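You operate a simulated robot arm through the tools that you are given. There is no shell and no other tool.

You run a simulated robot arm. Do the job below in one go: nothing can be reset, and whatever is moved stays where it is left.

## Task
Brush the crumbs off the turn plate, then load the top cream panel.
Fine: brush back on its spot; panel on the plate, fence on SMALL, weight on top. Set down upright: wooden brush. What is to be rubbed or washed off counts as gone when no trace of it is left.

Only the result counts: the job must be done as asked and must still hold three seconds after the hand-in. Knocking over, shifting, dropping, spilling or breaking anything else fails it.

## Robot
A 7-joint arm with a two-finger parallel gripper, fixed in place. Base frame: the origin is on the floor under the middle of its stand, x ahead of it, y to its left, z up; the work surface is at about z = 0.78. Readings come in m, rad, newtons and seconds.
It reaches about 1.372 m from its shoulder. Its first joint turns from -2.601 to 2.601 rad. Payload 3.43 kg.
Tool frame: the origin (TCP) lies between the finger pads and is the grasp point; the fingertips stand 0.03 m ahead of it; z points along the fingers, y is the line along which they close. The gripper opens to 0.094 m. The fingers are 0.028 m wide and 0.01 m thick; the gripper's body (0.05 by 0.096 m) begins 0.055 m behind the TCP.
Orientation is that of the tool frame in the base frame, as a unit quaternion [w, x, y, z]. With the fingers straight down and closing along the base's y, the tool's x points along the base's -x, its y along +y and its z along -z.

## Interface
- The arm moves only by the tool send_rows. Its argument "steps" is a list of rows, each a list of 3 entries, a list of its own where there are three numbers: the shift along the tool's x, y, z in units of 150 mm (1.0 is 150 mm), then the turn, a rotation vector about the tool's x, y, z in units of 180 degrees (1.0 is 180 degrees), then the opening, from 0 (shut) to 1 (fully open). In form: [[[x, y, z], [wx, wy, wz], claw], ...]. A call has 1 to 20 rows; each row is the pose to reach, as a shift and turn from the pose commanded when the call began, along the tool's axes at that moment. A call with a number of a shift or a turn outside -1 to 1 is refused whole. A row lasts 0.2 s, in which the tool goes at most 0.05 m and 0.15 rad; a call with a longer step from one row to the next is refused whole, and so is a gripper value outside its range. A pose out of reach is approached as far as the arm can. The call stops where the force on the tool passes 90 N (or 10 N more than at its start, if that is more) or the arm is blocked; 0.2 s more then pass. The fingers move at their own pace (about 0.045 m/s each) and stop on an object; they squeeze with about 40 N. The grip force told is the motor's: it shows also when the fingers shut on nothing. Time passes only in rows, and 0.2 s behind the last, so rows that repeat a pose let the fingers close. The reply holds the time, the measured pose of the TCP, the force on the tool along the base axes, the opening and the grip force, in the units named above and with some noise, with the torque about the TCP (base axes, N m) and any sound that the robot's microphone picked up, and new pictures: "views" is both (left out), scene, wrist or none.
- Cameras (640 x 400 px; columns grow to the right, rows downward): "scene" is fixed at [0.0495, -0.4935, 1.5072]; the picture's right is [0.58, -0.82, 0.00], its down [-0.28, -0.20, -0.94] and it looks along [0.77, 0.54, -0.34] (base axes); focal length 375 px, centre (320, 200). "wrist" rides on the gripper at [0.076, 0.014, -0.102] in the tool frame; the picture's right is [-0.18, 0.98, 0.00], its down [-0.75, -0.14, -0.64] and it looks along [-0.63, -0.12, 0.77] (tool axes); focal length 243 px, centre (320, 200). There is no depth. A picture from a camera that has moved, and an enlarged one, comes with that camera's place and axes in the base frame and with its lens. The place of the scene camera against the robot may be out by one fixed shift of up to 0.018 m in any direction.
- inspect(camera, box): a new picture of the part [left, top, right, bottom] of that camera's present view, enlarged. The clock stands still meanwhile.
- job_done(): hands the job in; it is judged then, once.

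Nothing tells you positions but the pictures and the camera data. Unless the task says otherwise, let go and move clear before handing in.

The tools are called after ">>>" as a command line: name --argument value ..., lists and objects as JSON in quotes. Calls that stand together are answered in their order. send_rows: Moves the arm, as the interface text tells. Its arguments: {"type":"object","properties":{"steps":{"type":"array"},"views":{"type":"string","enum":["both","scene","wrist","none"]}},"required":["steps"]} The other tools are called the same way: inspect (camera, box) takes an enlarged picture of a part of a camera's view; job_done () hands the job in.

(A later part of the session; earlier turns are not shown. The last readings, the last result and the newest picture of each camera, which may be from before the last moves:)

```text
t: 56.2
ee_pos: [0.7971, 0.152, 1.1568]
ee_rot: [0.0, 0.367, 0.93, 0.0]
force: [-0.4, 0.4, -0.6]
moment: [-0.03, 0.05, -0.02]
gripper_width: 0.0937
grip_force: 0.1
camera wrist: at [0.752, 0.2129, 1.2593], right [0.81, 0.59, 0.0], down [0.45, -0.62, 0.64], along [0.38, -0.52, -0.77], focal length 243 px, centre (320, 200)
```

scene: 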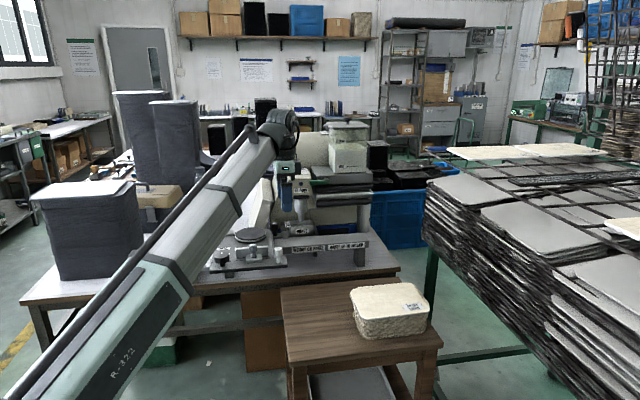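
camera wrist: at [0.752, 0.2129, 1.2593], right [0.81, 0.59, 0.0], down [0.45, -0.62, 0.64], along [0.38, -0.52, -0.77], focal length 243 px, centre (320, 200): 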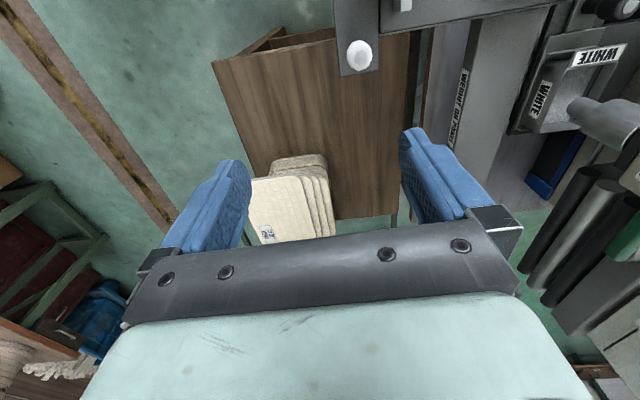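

Clear so far; I see the stack ahead from its near end. I continue to above the stool.

>>> send_rows --steps '[[[-0.18, -0.18, 0], [0, 0, 0], 1], [[-0.36, -0.36, 0], [0, 0, 0], 1], [[-0.54, -0.54, 0], [0, 0, 0], 1], [[-0.71, -0.729, 0], [0, 0, 0], 1]]' --views "both"

>>> inspect --camera "wrist" --box '[180, 0, 420, 160]'

```text
t: 57.2
ee_pos: [0.7988, -0.0029, 1.1567]
ee_rot: [0.002, 0.368, 0.93, 0.001]
force: [-0.4, -0.1, 0.1]
moment: [-0.02, 0.02, 0.02]
gripper_width: 0.094
grip_force: 0.1
camera wrist: at [0.7524, 0.0594, 1.2579], right [0.81, 0.59, 0.0], down [0.45, -0.62, 0.64], along [0.38, -0.52, -0.76], focal length 243 px, centre (320, 200)
```

scene: 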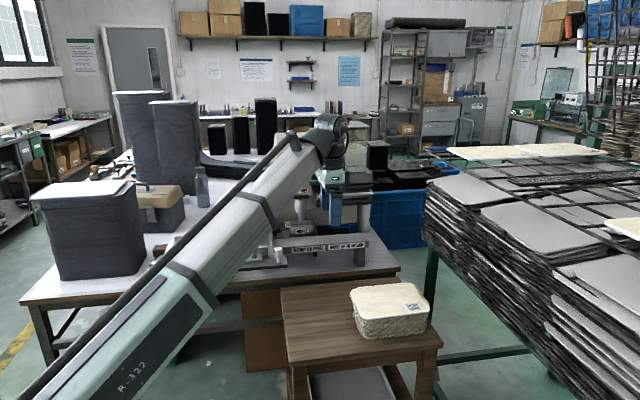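
wrist: 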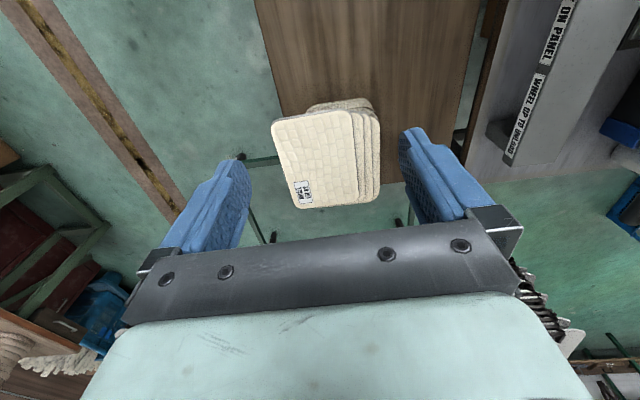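

```text
2.50 times, centred on (300, 80) of wrist
camera zoom: at [0.7524, 0.0594, 1.2579], right [0.81, 0.59, 0.0], down [0.45, -0.62, 0.64], along [0.38, -0.52, -0.76], focal length 606 px, centre (370, 500)
```

zoom: 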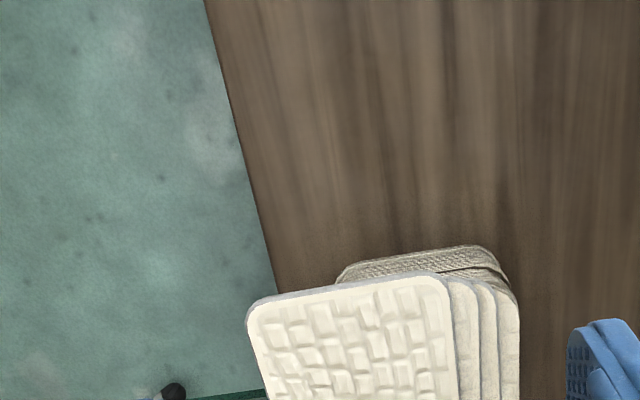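

The view from the near end confirms the top panel overhangs the pile on its left (near) side, even past the stool edge, with the next panels stepped back about 16 mm each. I now pitch the hand up to point horizontally, here in free space.

>>> send_rows --steps '[[[0, 0, 0], [-0.04, 0, 0], 1], [[0, 0, 0], [-0.08, 0, 0], 1], [[0, 0, 0], [-0.12, 0, 0], 1], [[0, 0, 0], [-0.16, 0, 0], 1], [[0, 0, 0], [-0.2, 0, 0], 1], [[0, 0, 0], [-0.24, 0, 0], 1]]' --views "both"

```text
t: 58.6
ee_pos: [0.8001, -0.0004, 1.1552]
ee_rot: [0.136, 0.343, 0.864, 0.343]
force: [0.1, 0.5, 0.2]
moment: [-0.04, 0.03, 0.01]
gripper_width: 0.0941
grip_force: 0.0
camera wrist: at [0.7033, 0.007, 1.2398], right [0.62, 0.4, 0.67], down [0.18, -0.91, 0.37], along [0.76, -0.11, -0.64], focal length 243 px, centre (320, 200)
```

scene: 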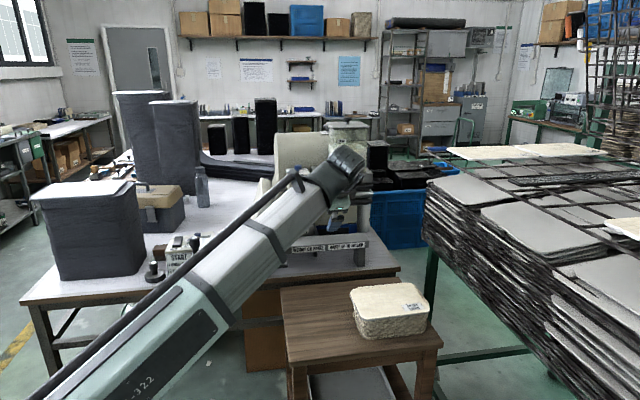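
wrist: 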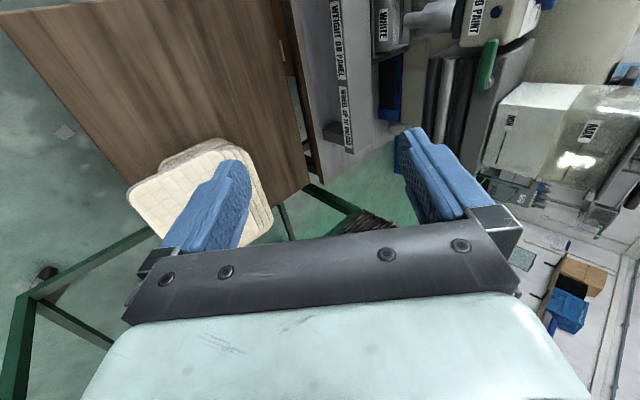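

Half-way pitched with no contact. I pitch the remaining amount to horizontal.

>>> send_rows --steps '[[[0, 0, 0], [-0.04, 0, 0], 1], [[0, 0, 0], [-0.08, 0, 0], 1], [[0, 0, 0], [-0.12, 0, 0], 1], [[0, 0, 0], [-0.16, 0, 0], 1], [[0, 0, 0], [-0.2, 0, 0], 1], [[0, 0, 0], [-0.24, 0, 0], 1], [[0, 0, 0], [-0.26, 0, 0], 1]]' --views "both"

```text
t: 60.2
ee_pos: [0.7999, -0.0023, 1.155]
ee_rot: [0.261, 0.26, 0.657, 0.658]
force: [-0.1, -0.3, -0.1]
moment: [-0.01, 0.03, 0.01]
gripper_width: 0.094
grip_force: 0.1
camera wrist: at [0.6746, -0.0245, 1.1695], right [0.13, -0.13, 0.98], down [0.11, -0.98, -0.14], along [0.99, 0.13, -0.12], focal length 243 px, centre (320, 200)
```

scene: 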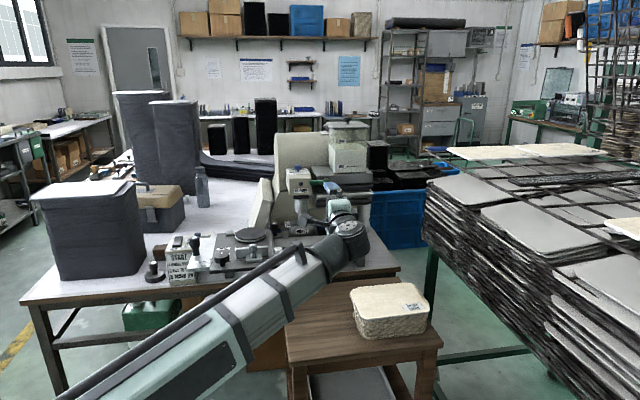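
wrist: 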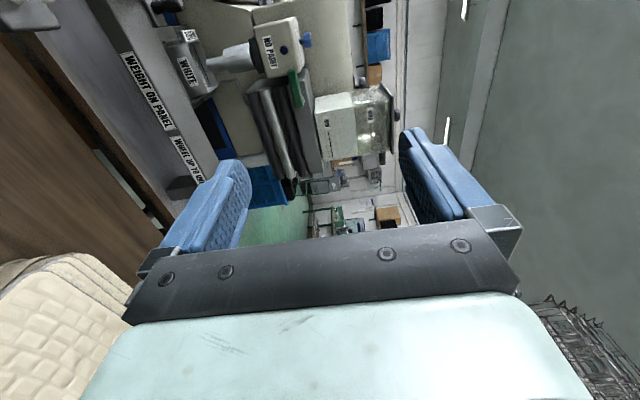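

The hand is horizontal, pointing along about 47°, and free of contact. I move it at this height to the near side of the stack, behind the overhanging edge.

>>> send_rows --steps '[[[-0.15, 0, -0.19], [0, 0, 0], 1], [[-0.3, 0, -0.38], [0, 0, 0], 1], [[-0.45, 0, -0.57], [0, 0, 0], 1], [[-0.567, 0, -0.749], [0, 0, 0], 1]]' --views "none"

>>> send_rows --steps '[[[-0.15, 0, -0.19], [0, 0, 0], 1], [[-0.3, 0, -0.38], [0, 0, 0], 1], [[-0.45, 0, -0.57], [0, 0, 0], 1], [[-0.567, 0, -0.749], [0, 0, 0], 1]]' --views "both"

```text
t: 61.2
ee_pos: [0.7842, -0.1413, 1.1569]
ee_rot: [0.261, 0.26, 0.657, 0.658]
force: [-0.4, -0.5, 0.1]
moment: [0.05, -0.01, 0.0]
gripper_width: 0.0939
grip_force: 0.0
```

```text
t: 62.2
ee_pos: [0.7696, -0.2823, 1.1578]
ee_rot: [0.26, 0.261, 0.658, 0.657]
force: [-0.4, 0.5, 0.3]
moment: [0.01, -0.01, -0.01]
gripper_width: 0.0943
grip_force: 0.1
camera wrist: at [0.6441, -0.3062, 1.1713], right [0.13, -0.13, 0.98], down [0.11, -0.98, -0.14], along [0.98, 0.13, -0.12], focal length 243 px, centre (320, 200)
```

scene: 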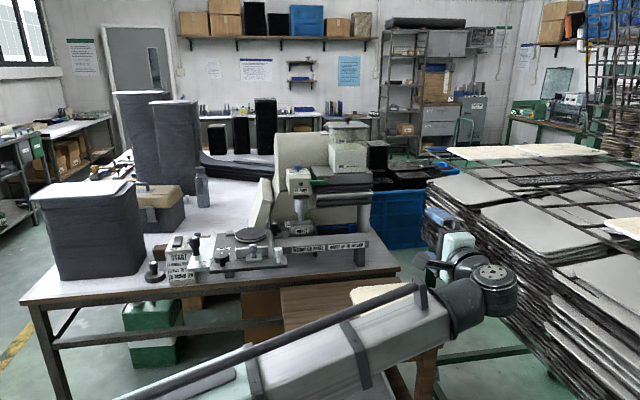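
wrist: 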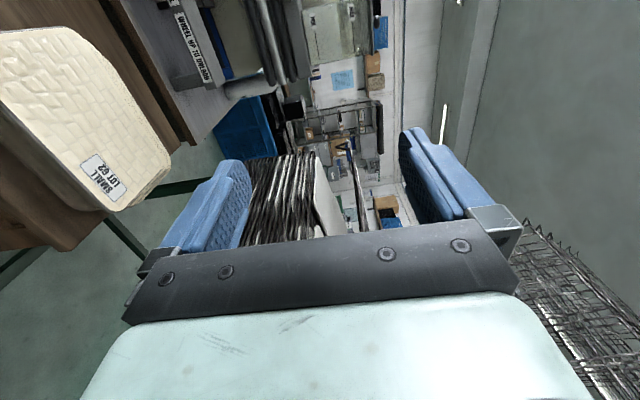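

The hand is behind the near side of the stack with free space below. I lower it in two steps toward panel height and look.

>>> send_rows --steps '[[[0, -0.22, 0], [0, 0, 0], 1], [[0, -0.44, 0], [0, 0, 0], 1], [[0, -0.667, 0], [0, 0, 0], 1]]' --views "none"

>>> send_rows --steps '[[[0, -0.22, 0], [0, 0, 0], 0.8], [[0, -0.44, 0], [0, 0, 0], 0.6], [[0, -0.667, 0], [0, 0, 0], 0.5]]' --views "both"

```text
t: 63.0
ee_pos: [0.7692, -0.2833, 1.0566]
ee_rot: [0.26, 0.26, 0.658, 0.658]
force: [-0.3, 0.5, 0.3]
moment: [0.05, -0.01, -0.03]
gripper_width: 0.094
grip_force: 0.1
```

```text
t: 63.8
ee_pos: [0.769, -0.2823, 0.9563]
ee_rot: [0.261, 0.261, 0.657, 0.657]
force: [0.0, -0.2, 0.1]
moment: [0.0, -0.01, 0.01]
gripper_width: 0.0471
grip_force: 0.0
camera wrist: at [0.6437, -0.3055, 0.9701], right [0.13, -0.13, 0.98], down [0.11, -0.98, -0.14], along [0.98, 0.13, -0.12], focal length 243 px, centre (320, 200)
```

scene: 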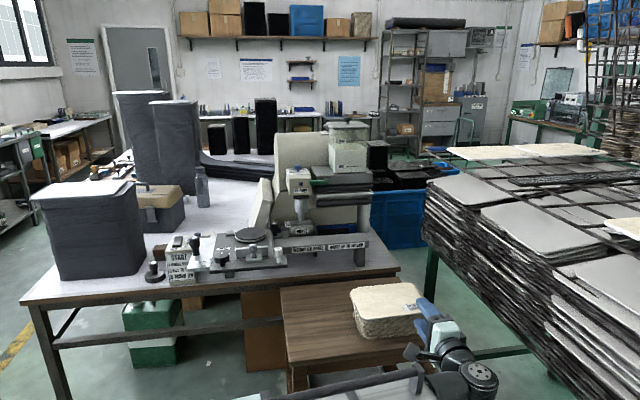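
wrist: 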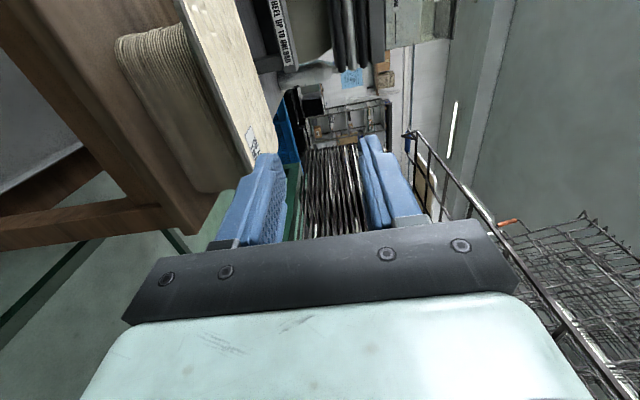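

This low view shows the stack edge-on (image right is up). I enlarge it to see the top panel's underside and overhang.

>>> inspect --camera "wrist" --box '[100, 0, 310, 200]'

>>> inspect --camera "wrist" --box '[170, 0, 290, 110]'

```text
2.00 times, centred on (205, 100) of wrist
camera zoom: at [0.6437, -0.3055, 0.9701], right [0.13, -0.13, 0.98], down [0.11, -0.98, -0.14], along [0.98, 0.13, -0.12], focal length 485 px, centre (550, 400)
```

zoom: 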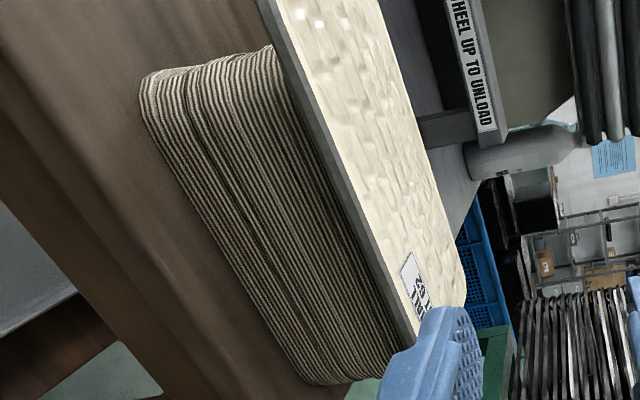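

```text
3.64 times, centred on (230, 55) of wrist
camera zoom: at [0.6437, -0.3055, 0.9701], right [0.13, -0.13, 0.98], down [0.11, -0.98, -0.14], along [0.98, 0.13, -0.12], focal length 882 px, centre (647, 727)
```

zoom: 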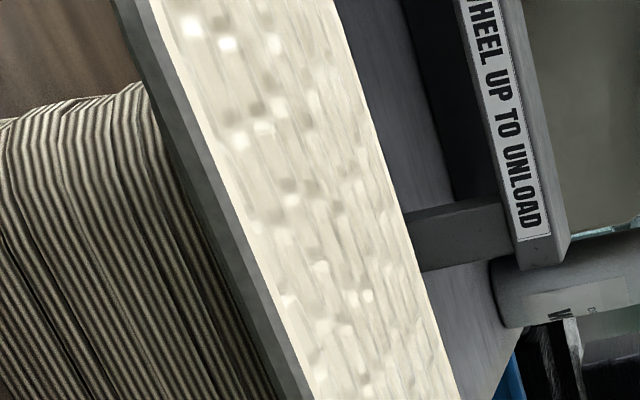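

The stack shows clearly: the top panel's grey edge stands out beyond the pile. I estimate its top at z≈0.866–0.874, so I lower to about that height to see it edge-on and fix the height exactly.

>>> send_rows --steps '[[[0, -0.2, 0], [0, 0, 0], 0.5], [[0, -0.4, 0], [0, 0, 0], 0.5], [[0, -0.567, 0], [0, 0, 0], 0.5]]' --views "both"

>>> inspect --camera "wrist" --box '[200, 0, 340, 180]'

```text
t: 64.6
ee_pos: [0.7683, -0.283, 0.869]
ee_rot: [0.26, 0.26, 0.658, 0.657]
force: [0.2, 0.9, 0.2]
moment: [0.03, -0.01, -0.01]
gripper_width: 0.047
grip_force: 0.1
camera wrist: at [0.6434, -0.3058, 0.8835], right [0.13, -0.13, 0.98], down [0.11, -0.98, -0.14], along [0.98, 0.13, -0.12], focal length 243 px, centre (320, 200)
```

scene: 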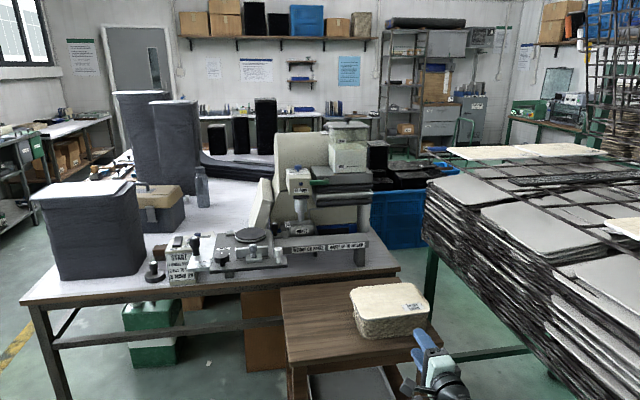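
wrist: 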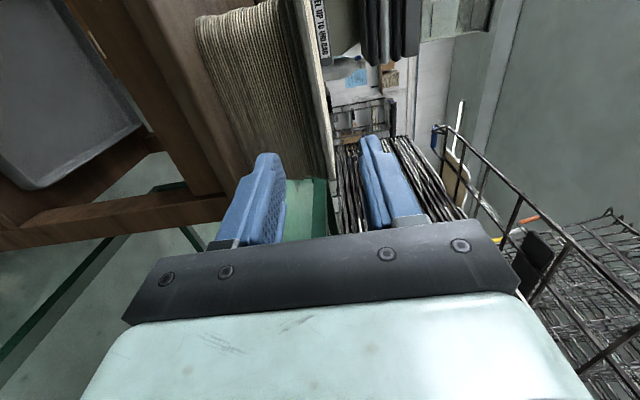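

```text
2.22 times, centred on (270, 90) of wrist
camera zoom: at [0.6434, -0.3058, 0.8835], right [0.13, -0.13, 0.98], down [0.11, -0.98, -0.14], along [0.98, 0.13, -0.12], focal length 539 px, centre (431, 444)
```

zoom: 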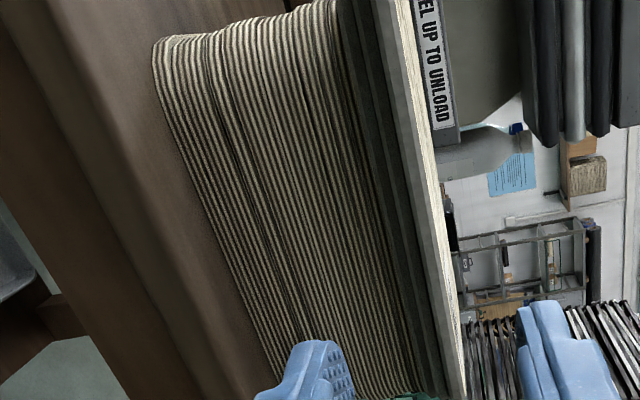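

Nearly edge-on now. I zoom in strongly on the edge of the top panels.

>>> inspect --camera "wrist" --box '[285, 60, 355, 130]'

>>> inspect --camera "wrist" --box '[270, 0, 340, 60]'

```text
5.71 times, centred on (320, 95) of wrist
camera zoom: at [0.6434, -0.3058, 0.8835], right [0.13, -0.13, 0.98], down [0.11, -0.98, -0.14], along [0.98, 0.13, -0.12], focal length 1386 px, centre (320, 800)
```

zoom: 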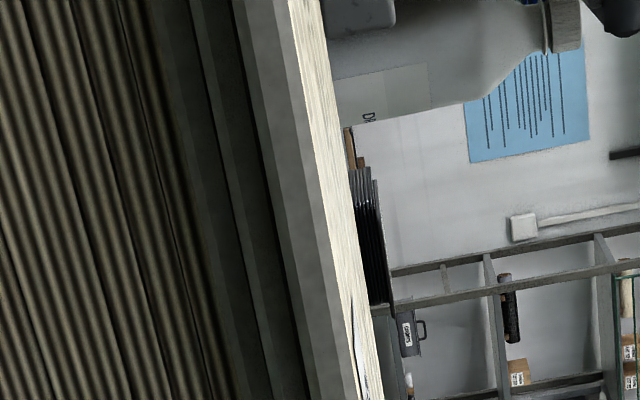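

```text
6.67 times, centred on (305, 30) of wrist
camera zoom: at [0.6434, -0.3058, 0.8835], right [0.13, -0.13, 0.98], down [0.11, -0.98, -0.14], along [0.98, 0.13, -0.12], focal length 1618 px, centre (420, 1333)
```

zoom: 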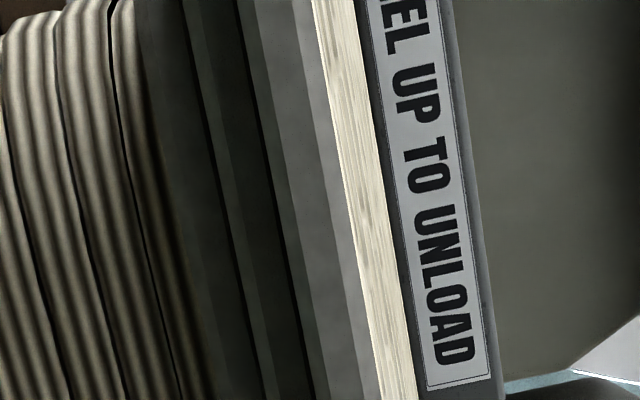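

The top panel spans z≈0.862–0.871 (about 9 mm thick), with panels 2 and 3 visible below it, set back. I dip lower to look up at the underside and measure how far panel 2 is recessed.

>>> send_rows --steps '[[[0, -0.15, 0], [0, 0, 0], 0.5], [[0, -0.33, 0], [0, 0, 0], 0.5]]' --views "wrist"

>>> inspect --camera "wrist" --box '[285, 0, 385, 180]'

>>> inspect --camera "wrist" --box '[310, 60, 380, 130]'

```text
t: 65.2
ee_pos: [0.7682, -0.2817, 0.8194]
ee_rot: [0.26, 0.26, 0.657, 0.658]
force: [-0.3, -0.6, 0.4]
moment: [-0.01, 0.02, 0.03]
gripper_width: 0.0469
grip_force: 0.2
camera wrist: at [0.6429, -0.3046, 0.8339], right [0.13, -0.13, 0.98], down [0.11, -0.98, -0.14], along [0.98, 0.13, -0.12], focal length 243 px, centre (320, 200)
```

wrist: 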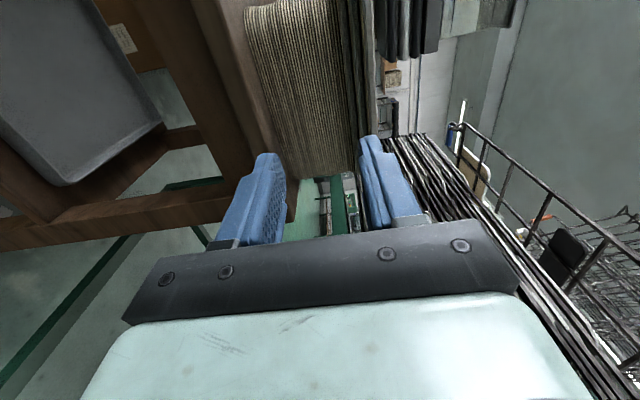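

```text
2.22 times, centred on (335, 90) of wrist
camera zoom: at [0.6429, -0.3046, 0.8339], right [0.13, -0.13, 0.98], down [0.11, -0.98, -0.14], along [0.98, 0.13, -0.12], focal length 539 px, centre (287, 444)
```

zoom: 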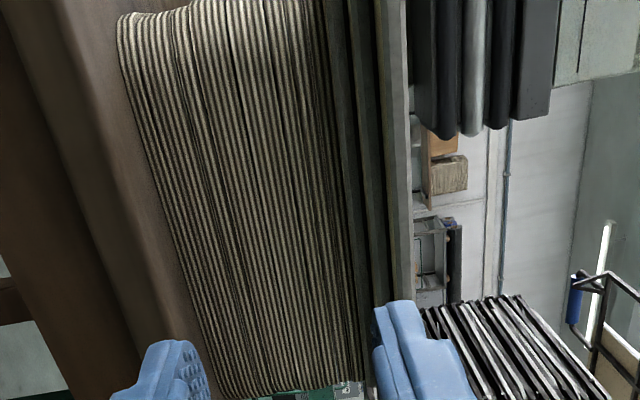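

```text
5.71 times, centred on (345, 95) of wrist
camera zoom: at [0.6429, -0.3046, 0.8339], right [0.13, -0.13, 0.98], down [0.11, -0.98, -0.14], along [0.98, 0.13, -0.12], focal length 1386 px, centre (177, 800)
```

zoom: 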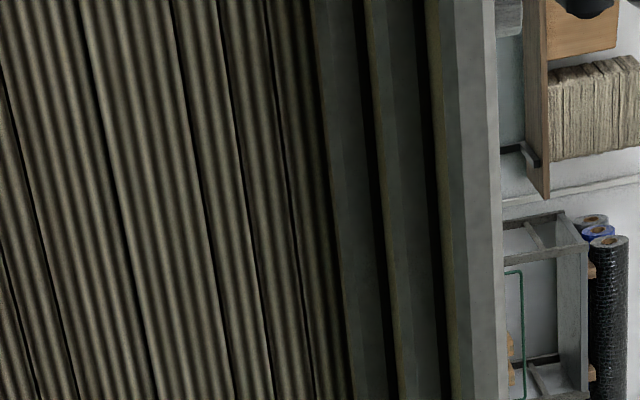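

I see three separate panels with dark gaps of underside between them. I zoom in more to measure the recess.

>>> inspect --camera "wrist" --box '[335, 82, 375, 107]'

```text
16.00 times, centred on (355, 94) of wrist
camera zoom: at [0.6429, -0.3046, 0.8339], right [0.13, -0.13, 0.98], down [0.11, -0.98, -0.14], along [0.98, 0.13, -0.12], focal length 3882 px, centre (-240, 1888)
```

zoom: 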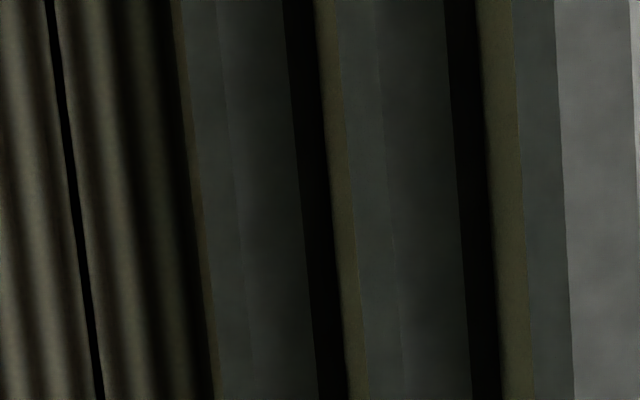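

The top panel spans z≈0.862–0.871 and overhangs panel 2 by about 15 mm, its edge lying about 95 mm ahead of the fingertips. I rise to its mid-height, shift a little along the edge, and advance to just short of it with the gripper half open.

>>> send_rows --steps '[[[0.1, 0.15, 0], [0, 0, 0], 0.5], [[0.2, 0.313, 0], [0, 0, 0], 0.5], [[0.2, 0.313, 0.2], [0, 0, 0], 0.5], [[0.2, 0.313, 0.4], [0, 0, 0], 0.5], [[0.2, 0.313, 0.52], [0, 0, 0], 0.5]]' --views "both"

>>> inspect --camera "wrist" --box '[220, 60, 440, 230]'

>>> inspect --camera "scene" --box '[340, 270, 470, 360]'

```text
t: 66.4
ee_pos: [0.8023, -0.2018, 0.8674]
ee_rot: [0.261, 0.26, 0.657, 0.658]
force: [-1.0, -0.6, 0.0]
moment: [-0.01, -0.03, -0.01]
gripper_width: 0.0475
grip_force: 0.1
camera wrist: at [0.6768, -0.2255, 0.8811], right [0.13, -0.13, 0.98], down [0.11, -0.98, -0.14], along [0.98, 0.13, -0.12], focal length 243 px, centre (320, 200)
```

scene: 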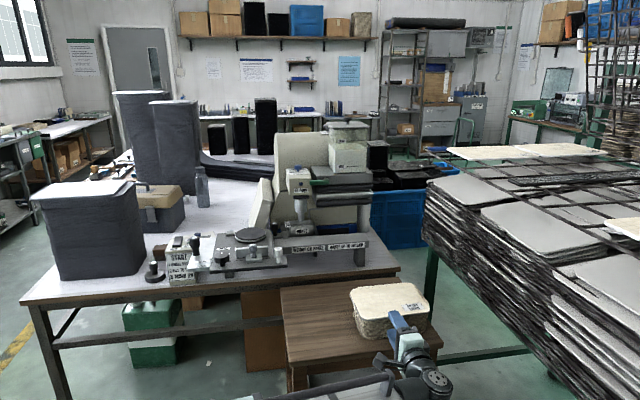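
wrist: 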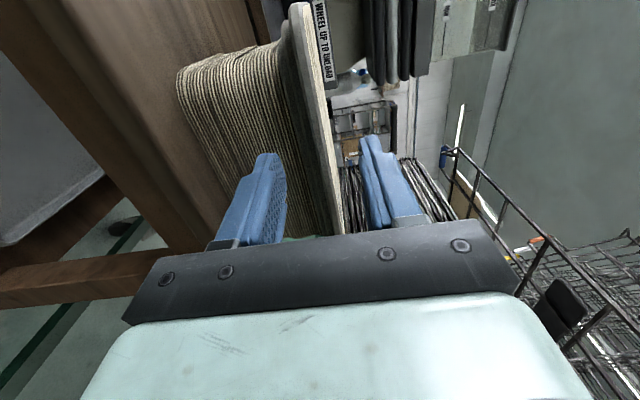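

```text
2.35 times, centred on (330, 145) of wrist
camera zoom: at [0.6768, -0.2255, 0.8811], right [0.13, -0.13, 0.98], down [0.11, -0.98, -0.14], along [0.98, 0.13, -0.12], focal length 571 px, centre (296, 329)
```

zoom: 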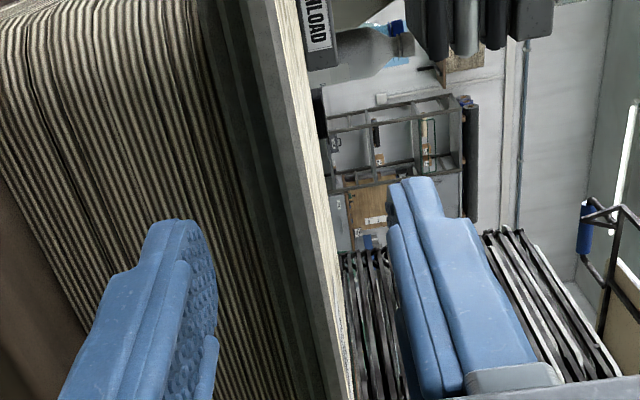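

```text
4.44 times, centred on (405, 315) of scene
camera zoom: at [0.0495, -0.4935, 1.5072], right [0.58, -0.82, 0.0], down [-0.28, -0.2, -0.94], along [0.77, 0.54, -0.34], focal length 1665 px, centre (-58, -311)
```

zoom: 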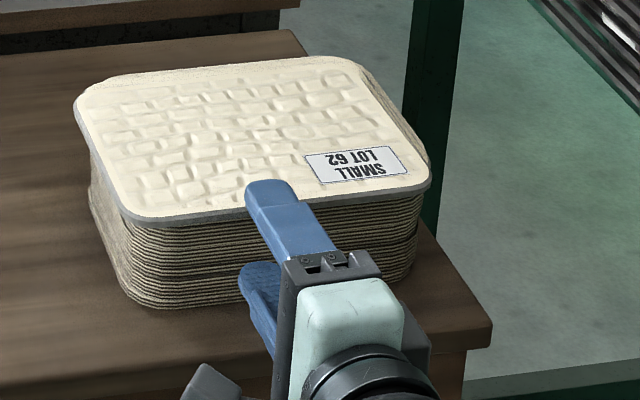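

The fingers straddle the panel's height with the tips about 14 mm short of its edge. I advance 25 mm so the tips reach about 10 mm over and under the edge, stopping short of panel 2.

>>> send_rows --steps '[[[0, 0.007, 0.05], [0, 0, 0], 0.5], [[0, 0.007, 0.1], [0, 0, 0], 0.5], [[0, 0.007, 0.14], [0, 0, 0], 0.5], [[0, 0.007, 0.165], [0, 0, 0], 0.5]]' --views "both"

>>> inspect --camera "wrist" --box '[220, 60, 440, 230]'

>>> inspect --camera "scene" --box '[340, 270, 470, 360]'

```text
t: 67.4
ee_pos: [0.8194, -0.1843, 0.8681]
ee_rot: [0.26, 0.261, 0.657, 0.658]
force: [0.7, -0.5, 0.0]
moment: [-0.01, -0.05, -0.02]
gripper_width: 0.0471
grip_force: 0.0
camera wrist: at [0.6939, -0.2084, 0.8828], right [0.13, -0.13, 0.98], down [0.11, -0.98, -0.14], along [0.98, 0.13, -0.12], focal length 243 px, centre (320, 200)
```

scene: 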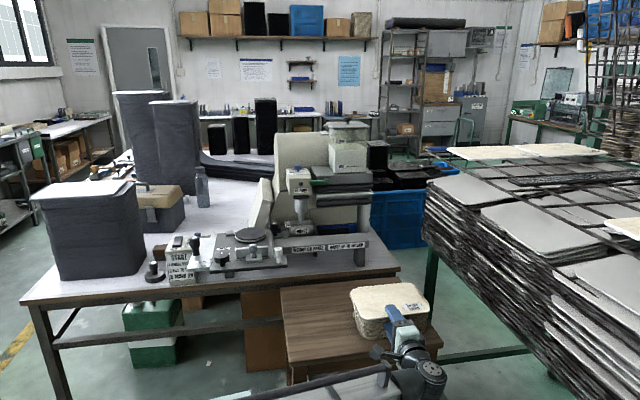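
wrist: 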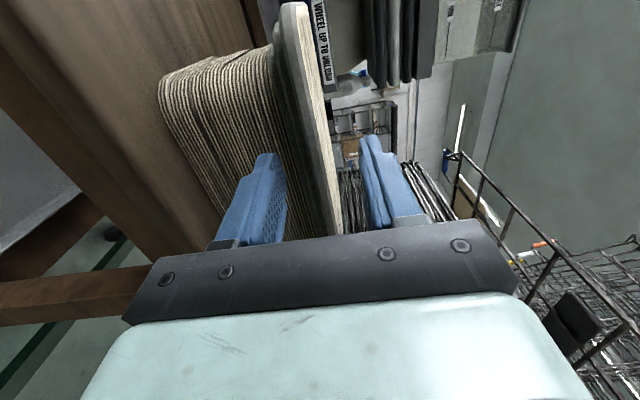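

```text
2.35 times, centred on (330, 145) of wrist
camera zoom: at [0.6939, -0.2084, 0.8828], right [0.13, -0.13, 0.98], down [0.11, -0.98, -0.14], along [0.98, 0.13, -0.12], focal length 571 px, centre (296, 329)
```

zoom: 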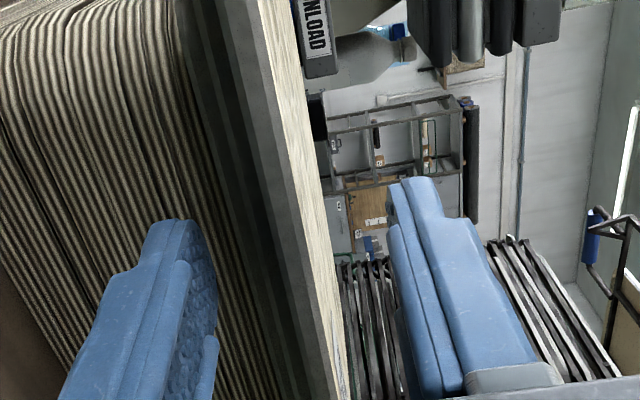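

```text
4.44 times, centred on (405, 315) of scene
camera zoom: at [0.0495, -0.4935, 1.5072], right [0.58, -0.82, 0.0], down [-0.28, -0.2, -0.94], along [0.77, 0.54, -0.34], focal length 1665 px, centre (-58, -311)
```

zoom: 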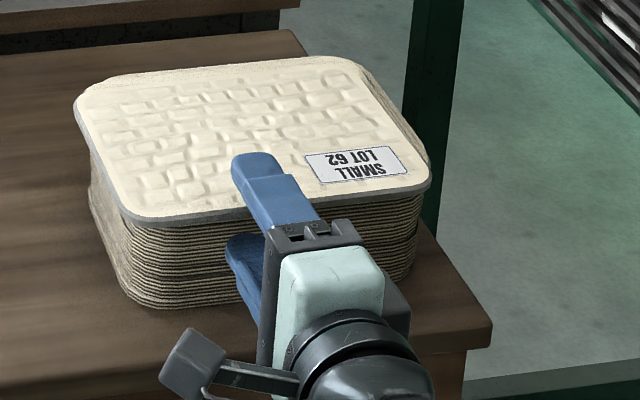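

The tips now reach just over and under the edge with no contact. I close the gripper on the panel's edge.

>>> send_rows --steps '[[[0, 0, 0], [0, 0, 0], 0.3], [[0, 0, 0], [0, 0, 0], 0.15], [[0, 0, 0], [0, 0, 0], 0.05], [[0, 0, 0], [0, 0, 0], 0], [[0, 0, 0], [0, 0, 0], 0], [[0, 0, 0], [0, 0, 0], 0]]' --views "both"

>>> inspect --camera "wrist" --box '[220, 60, 440, 230]'

>>> inspect --camera "scene" --box '[340, 270, 470, 360]'

```text
t: 68.8
ee_pos: [0.8192, -0.1841, 0.8681]
ee_rot: [0.26, 0.261, 0.657, 0.657]
force: [-0.8, 0.2, 0.2]
moment: [0.0, 0.01, 0.01]
gripper_width: 0.0075
grip_force: 40.1
camera wrist: at [0.6938, -0.2083, 0.8827], right [0.13, -0.13, 0.98], down [0.11, -0.98, -0.14], along [0.98, 0.13, -0.12], focal length 243 px, centre (320, 200)
```

scene: 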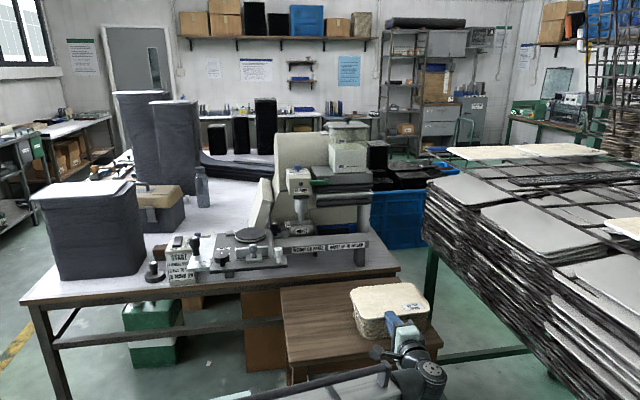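
wrist: 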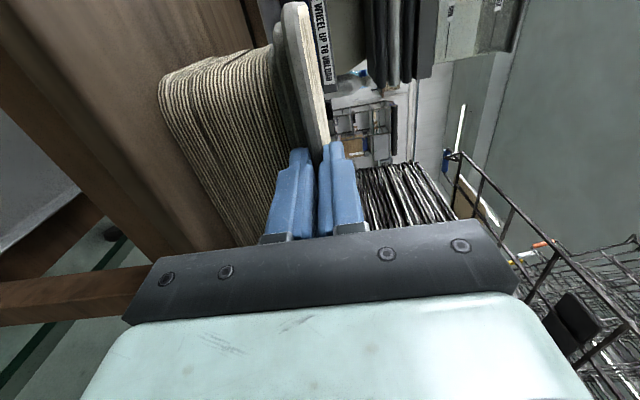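

```text
2.35 times, centred on (330, 145) of wrist
camera zoom: at [0.6938, -0.2083, 0.8827], right [0.13, -0.13, 0.98], down [0.11, -0.98, -0.14], along [0.98, 0.13, -0.12], focal length 571 px, centre (296, 329)
```

zoom: 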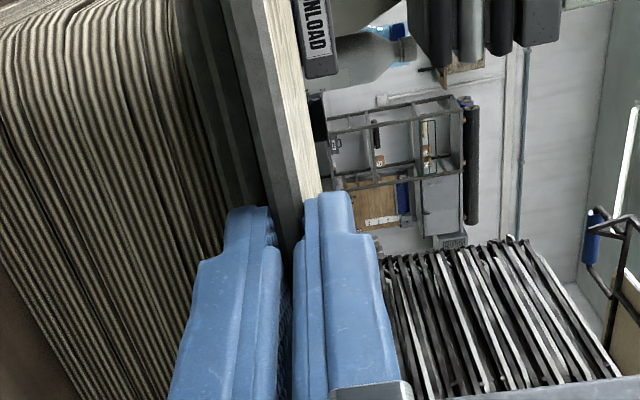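

```text
4.44 times, centred on (405, 315) of scene
camera zoom: at [0.0495, -0.4935, 1.5072], right [0.58, -0.82, 0.0], down [-0.28, -0.2, -0.94], along [0.77, 0.54, -0.34], focal length 1665 px, centre (-58, -311)
```

zoom: 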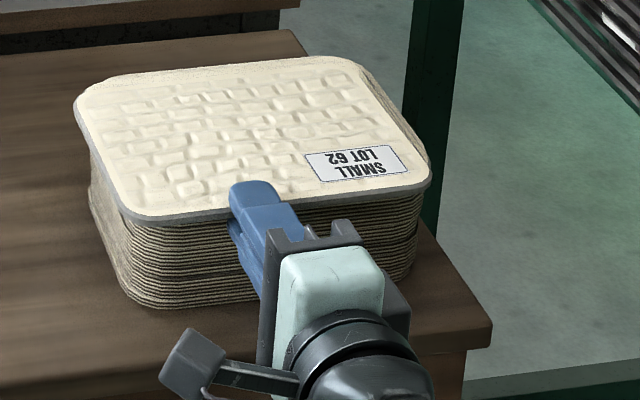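

The gripper holds the panel edge (7.5 mm thick). I lift slowly and check that only the top panel comes up.

>>> send_rows --steps '[[[0, 0.03, 0], [0, 0, 0], 0], [[0, 0.08, 0], [0, 0, 0], 0], [[0, 0.14, 0], [0, 0, 0], 0], [[0, 0.2, 0], [0, 0, 0], 0]]' --views "both"

>>> inspect --camera "scene" --box '[340, 260, 470, 360]'

```text
t: 69.8
ee_pos: [0.8187, -0.1863, 0.8987]
ee_rot: [0.26, 0.261, 0.658, 0.657]
force: [0.8, -0.3, -1.2]
moment: [-0.04, 0.01, -0.01]
gripper_width: 0.0073
grip_force: 40.4
camera wrist: at [0.6932, -0.2096, 0.9137], right [0.13, -0.13, 0.98], down [0.11, -0.98, -0.14], along [0.98, 0.13, -0.12], focal length 243 px, centre (320, 200)
```

scene: 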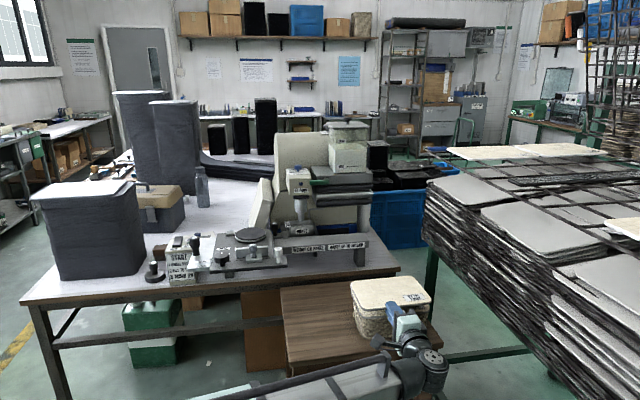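
wrist: 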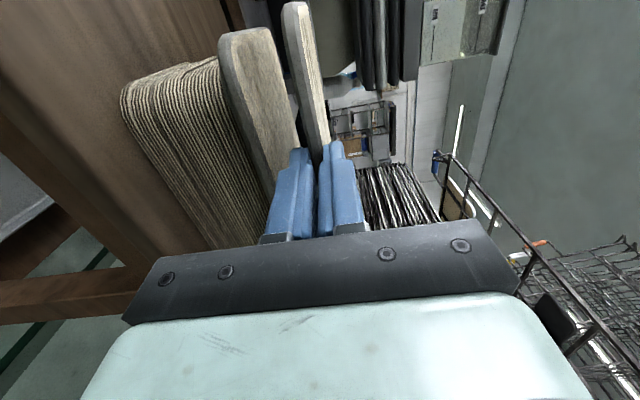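

```text
4.00 times, centred on (405, 310) of scene
camera zoom: at [0.0495, -0.4935, 1.5072], right [0.58, -0.82, 0.0], down [-0.28, -0.2, -0.94], along [0.77, 0.54, -0.34], focal length 1499 px, centre (-20, -240)
```

zoom: 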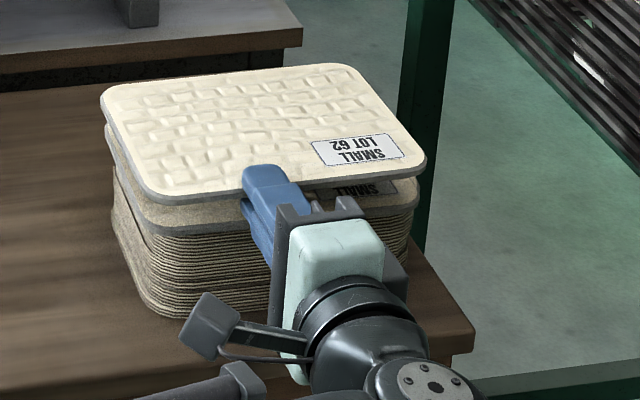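

Only the top panel came up and it hangs level; the stack is undisturbed. I raise it to about z=1.08 for the carry.

>>> send_rows --steps '[[[0, 0.2, 0], [0, 0, 0], 0], [[0, 0.45, 0], [0, 0, 0], 0], [[0, 0.7, 0], [0, 0, 0], 0], [[0, 0.95, 0], [0, 0, 0], 0]]' --views "none"

>>> send_rows --steps '[[[0, 0.13, 0], [0, 0, 0], 0], [[0, 0.26, 0], [0, 0, 0], 0]]' --views "both"

```text
t: 70.8
ee_pos: [0.8201, -0.1853, 1.0408]
ee_rot: [0.26, 0.26, 0.658, 0.658]
force: [-0.7, -0.7, -0.6]
moment: [-0.04, 0.05, -0.03]
gripper_width: 0.0073
grip_force: 40.1
```

```text
t: 71.4
ee_pos: [0.8188, -0.1869, 1.0807]
ee_rot: [0.26, 0.26, 0.658, 0.657]
force: [0.1, 0.9, -1.3]
moment: [-0.06, 0.04, 0.0]
gripper_width: 0.0075
grip_force: 40.2
camera wrist: at [0.6941, -0.2106, 1.0951], right [0.13, -0.13, 0.98], down [0.11, -0.98, -0.14], along [0.98, 0.13, -0.12], focal length 243 px, centre (320, 200)
```

scene: 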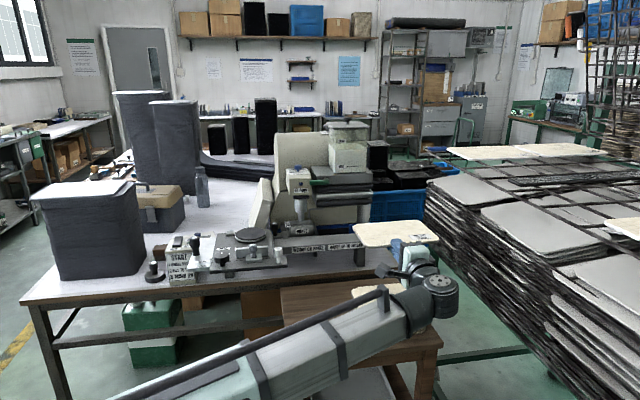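
wrist: 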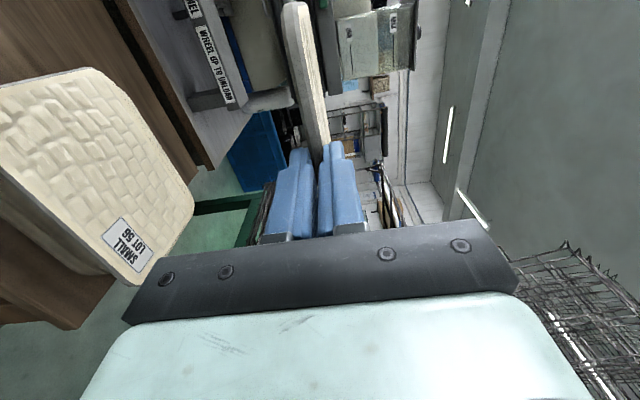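

The panel is carried level; the next panel stays on the stack. I carry it toward the fixture along a line that keeps well clear of the machine head.

>>> send_rows --steps '[[[0.21, 0, 0.14], [0, 0, 0], 0], [[0.42, 0, 0.28], [0, 0, 0], 0], [[0.63, 0, 0.42], [0, 0, 0], 0], [[0.838, 0, 0.56], [0, 0, 0], 0]]' --views "both"

```text
t: 72.4
ee_pos: [0.7822, -0.0385, 1.0795]
ee_rot: [0.26, 0.261, 0.658, 0.657]
force: [0.4, -0.1, -1.2]
moment: [-0.07, 0.03, -0.01]
gripper_width: 0.0072
grip_force: 40.7
camera wrist: at [0.6575, -0.0611, 1.0944], right [0.13, -0.13, 0.98], down [0.11, -0.98, -0.14], along [0.98, 0.13, -0.12], focal length 243 px, centre (320, 200)
```

scene: 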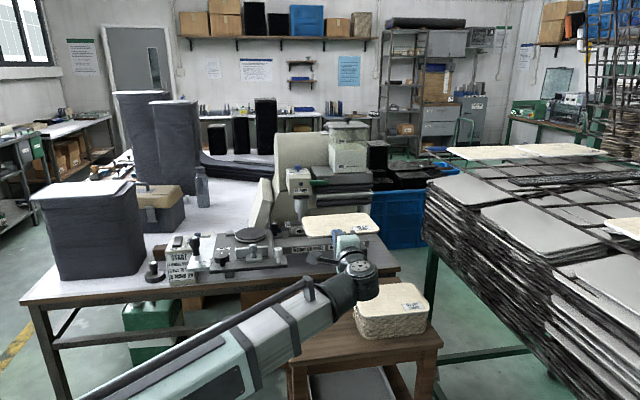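
wrist: 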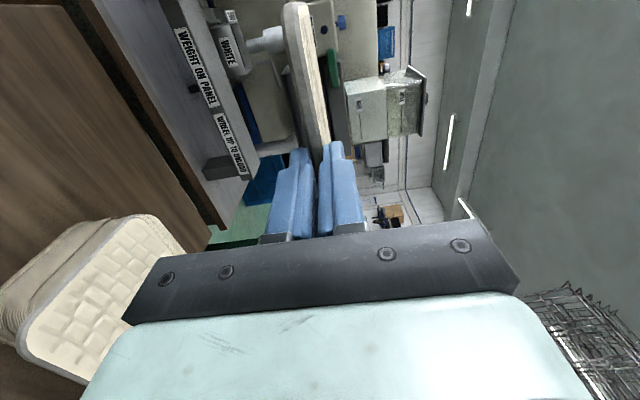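

Clear and steady. I continue along the same line.

>>> send_rows --steps '[[[0.21, 0, 0.11], [0, 0, 0], 0], [[0.42, 0, 0.22], [0, 0, 0], 0], [[0.63, 0, 0.33], [0, 0, 0], 0], [[0.83, 0, 0.44], [0, 0, 0], 0]]' --views "both"

```text
t: 73.4
ee_pos: [0.7359, 0.0943, 1.0811]
ee_rot: [0.26, 0.26, 0.657, 0.658]
force: [0.0, -0.4, -0.8]
moment: [-0.02, 0.05, 0.01]
gripper_width: 0.0076
grip_force: 40.3
camera wrist: at [0.6124, 0.071, 1.0958], right [0.13, -0.13, 0.98], down [0.11, -0.98, -0.14], along [0.98, 0.13, -0.12], focal length 243 px, centre (320, 200)
```

scene: 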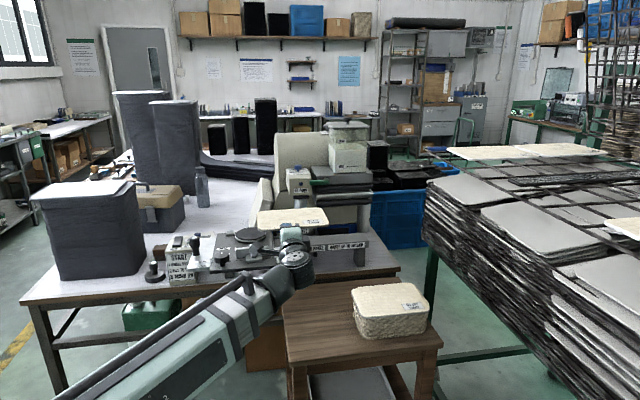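
wrist: 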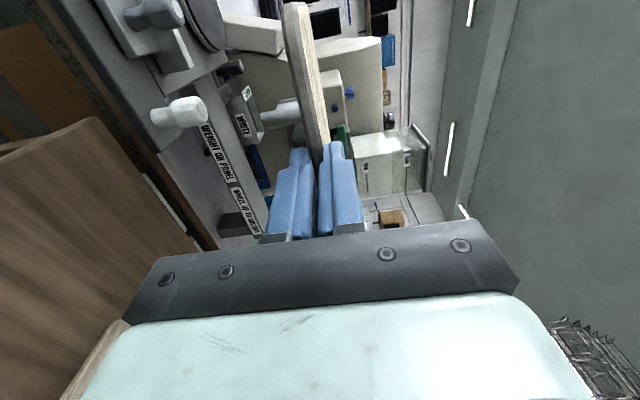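

The wrist still moves freely. One more leg brings me level with the plate, still held back from the machine head.

>>> send_rows --steps '[[[0.21, 0, 0.12], [0, 0, 0], 0], [[0.42, 0, 0.24], [0, 0, 0], 0], [[0.63, 0, 0.36], [0, 0, 0], 0], [[0.827, 0, 0.5], [0, 0, 0], 0]]' --views "both"

>>> inspect --camera "scene" --box '[180, 170, 330, 290]'

```text
t: 74.4
ee_pos: [0.7022, 0.2361, 1.0787]
ee_rot: [0.261, 0.26, 0.657, 0.658]
force: [0.1, 0.3, -1.0]
moment: [-0.03, 0.05, -0.02]
gripper_width: 0.0073
grip_force: 40.1
camera wrist: at [0.5763, 0.2132, 1.0935], right [0.13, -0.13, 0.98], down [0.11, -0.98, -0.14], along [0.98, 0.13, -0.12], focal length 243 px, centre (320, 200)
```

scene: 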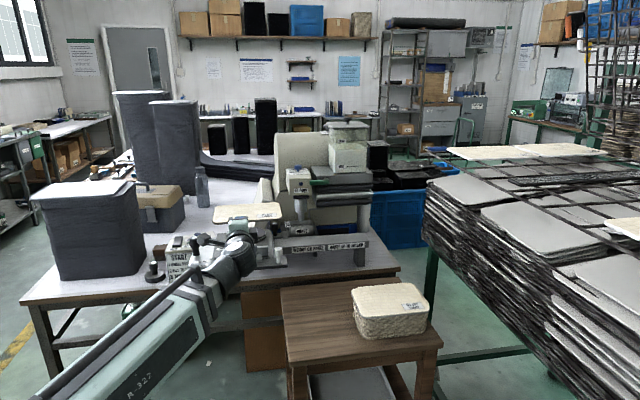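
wrist: 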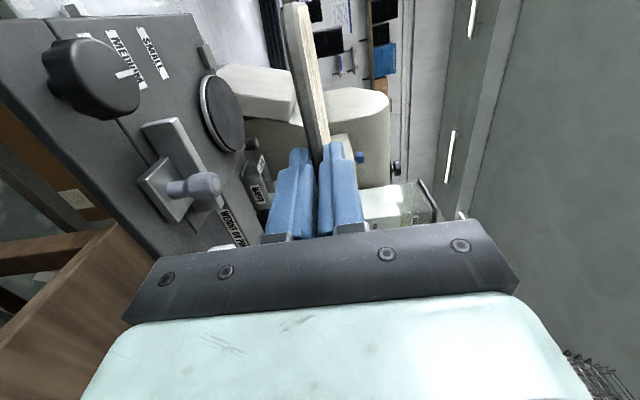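

```text
3.33 times, centred on (255, 230) of scene
camera zoom: at [0.0495, -0.4935, 1.5072], right [0.58, -0.82, 0.0], down [-0.28, -0.2, -0.94], along [0.77, 0.54, -0.34], focal length 1249 px, centre (537, 100)
```

zoom: 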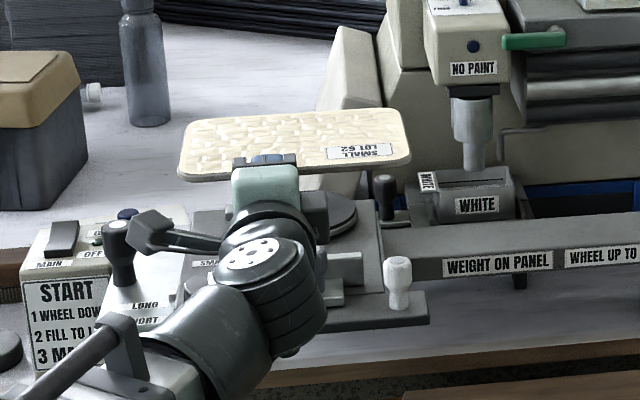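

The hand is lined up with the plate (offset about -0.24 m along the fence direction). I pitch the panel down 25° here so that the hand will clear the fence and its handle when I set the panel down.

>>> send_rows --steps '[[[0.015, 0, 0], [0.035, 0, 0], 0], [[0.015, 0, 0], [0.07, 0, 0], 0], [[0.015, 0, 0], [0.105, 0, 0], 0], [[0.015, 0, 0], [0.139, 0, 0], 0]]' --views "none"

>>> send_rows --steps '[[[0, 0.02, 0.2], [0, 0, 0], 0], [[0, 0.04, 0.4], [0, 0, 0], 0], [[0, 0.06, 0.6], [0, 0, 0], 0], [[0, 0.08, 0.75], [0, 0, 0], 0]]' --views "both"

>>> inspect --camera "scene" --box '[180, 170, 330, 290]'

```text
t: 75.4
ee_pos: [0.698, 0.2354, 1.0808]
ee_rot: [0.198, 0.311, 0.784, 0.499]
force: [-0.7, 0.4, -0.3]
moment: [-0.02, 0.06, 0.01]
gripper_width: 0.0073
grip_force: 40.0
```

```text
t: 76.4
ee_pos: [0.7709, 0.3151, 1.045]
ee_rot: [0.197, 0.31, 0.784, 0.5]
force: [-0.7, 0.0, -0.8]
moment: [-0.02, 0.07, 0.0]
gripper_width: 0.0074
grip_force: 40.3
camera wrist: at [0.6566, 0.3028, 1.1002], right [0.42, 0.18, 0.89], down [0.11, -0.98, 0.14], along [0.9, 0.04, -0.43], focal length 243 px, centre (320, 200)
```

scene: 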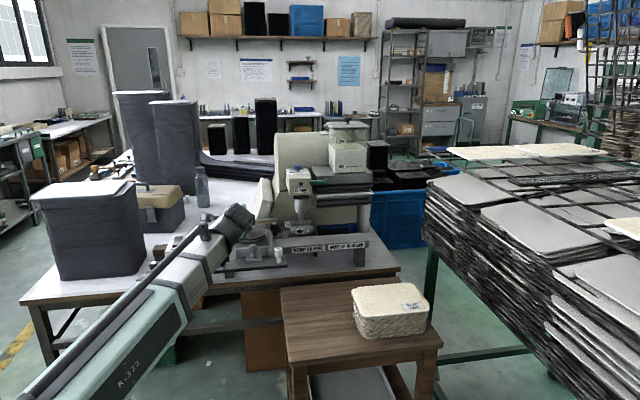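
wrist: 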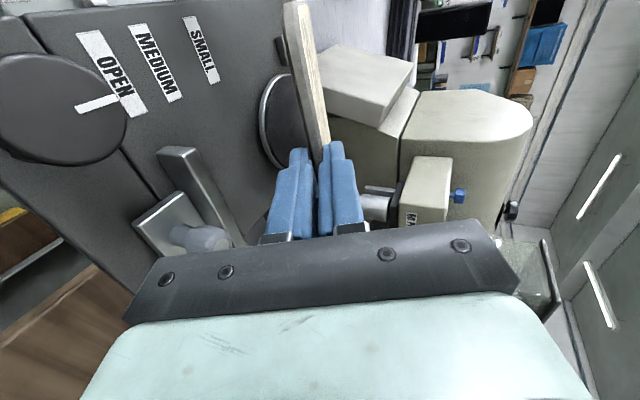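

```text
3.33 times, centred on (255, 230) of scene
camera zoom: at [0.0495, -0.4935, 1.5072], right [0.58, -0.82, 0.0], down [-0.28, -0.2, -0.94], along [0.77, 0.54, -0.34], focal length 1249 px, centre (537, 100)
```

zoom: 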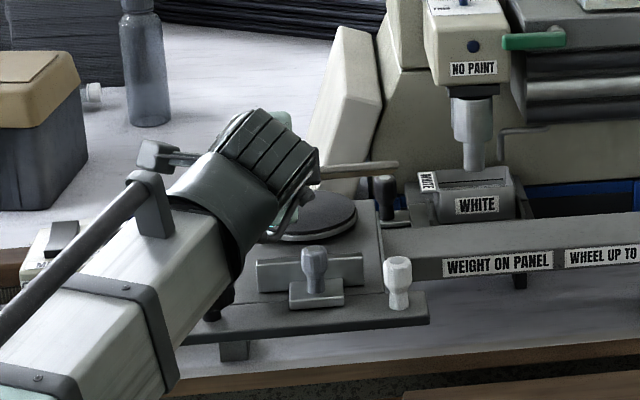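

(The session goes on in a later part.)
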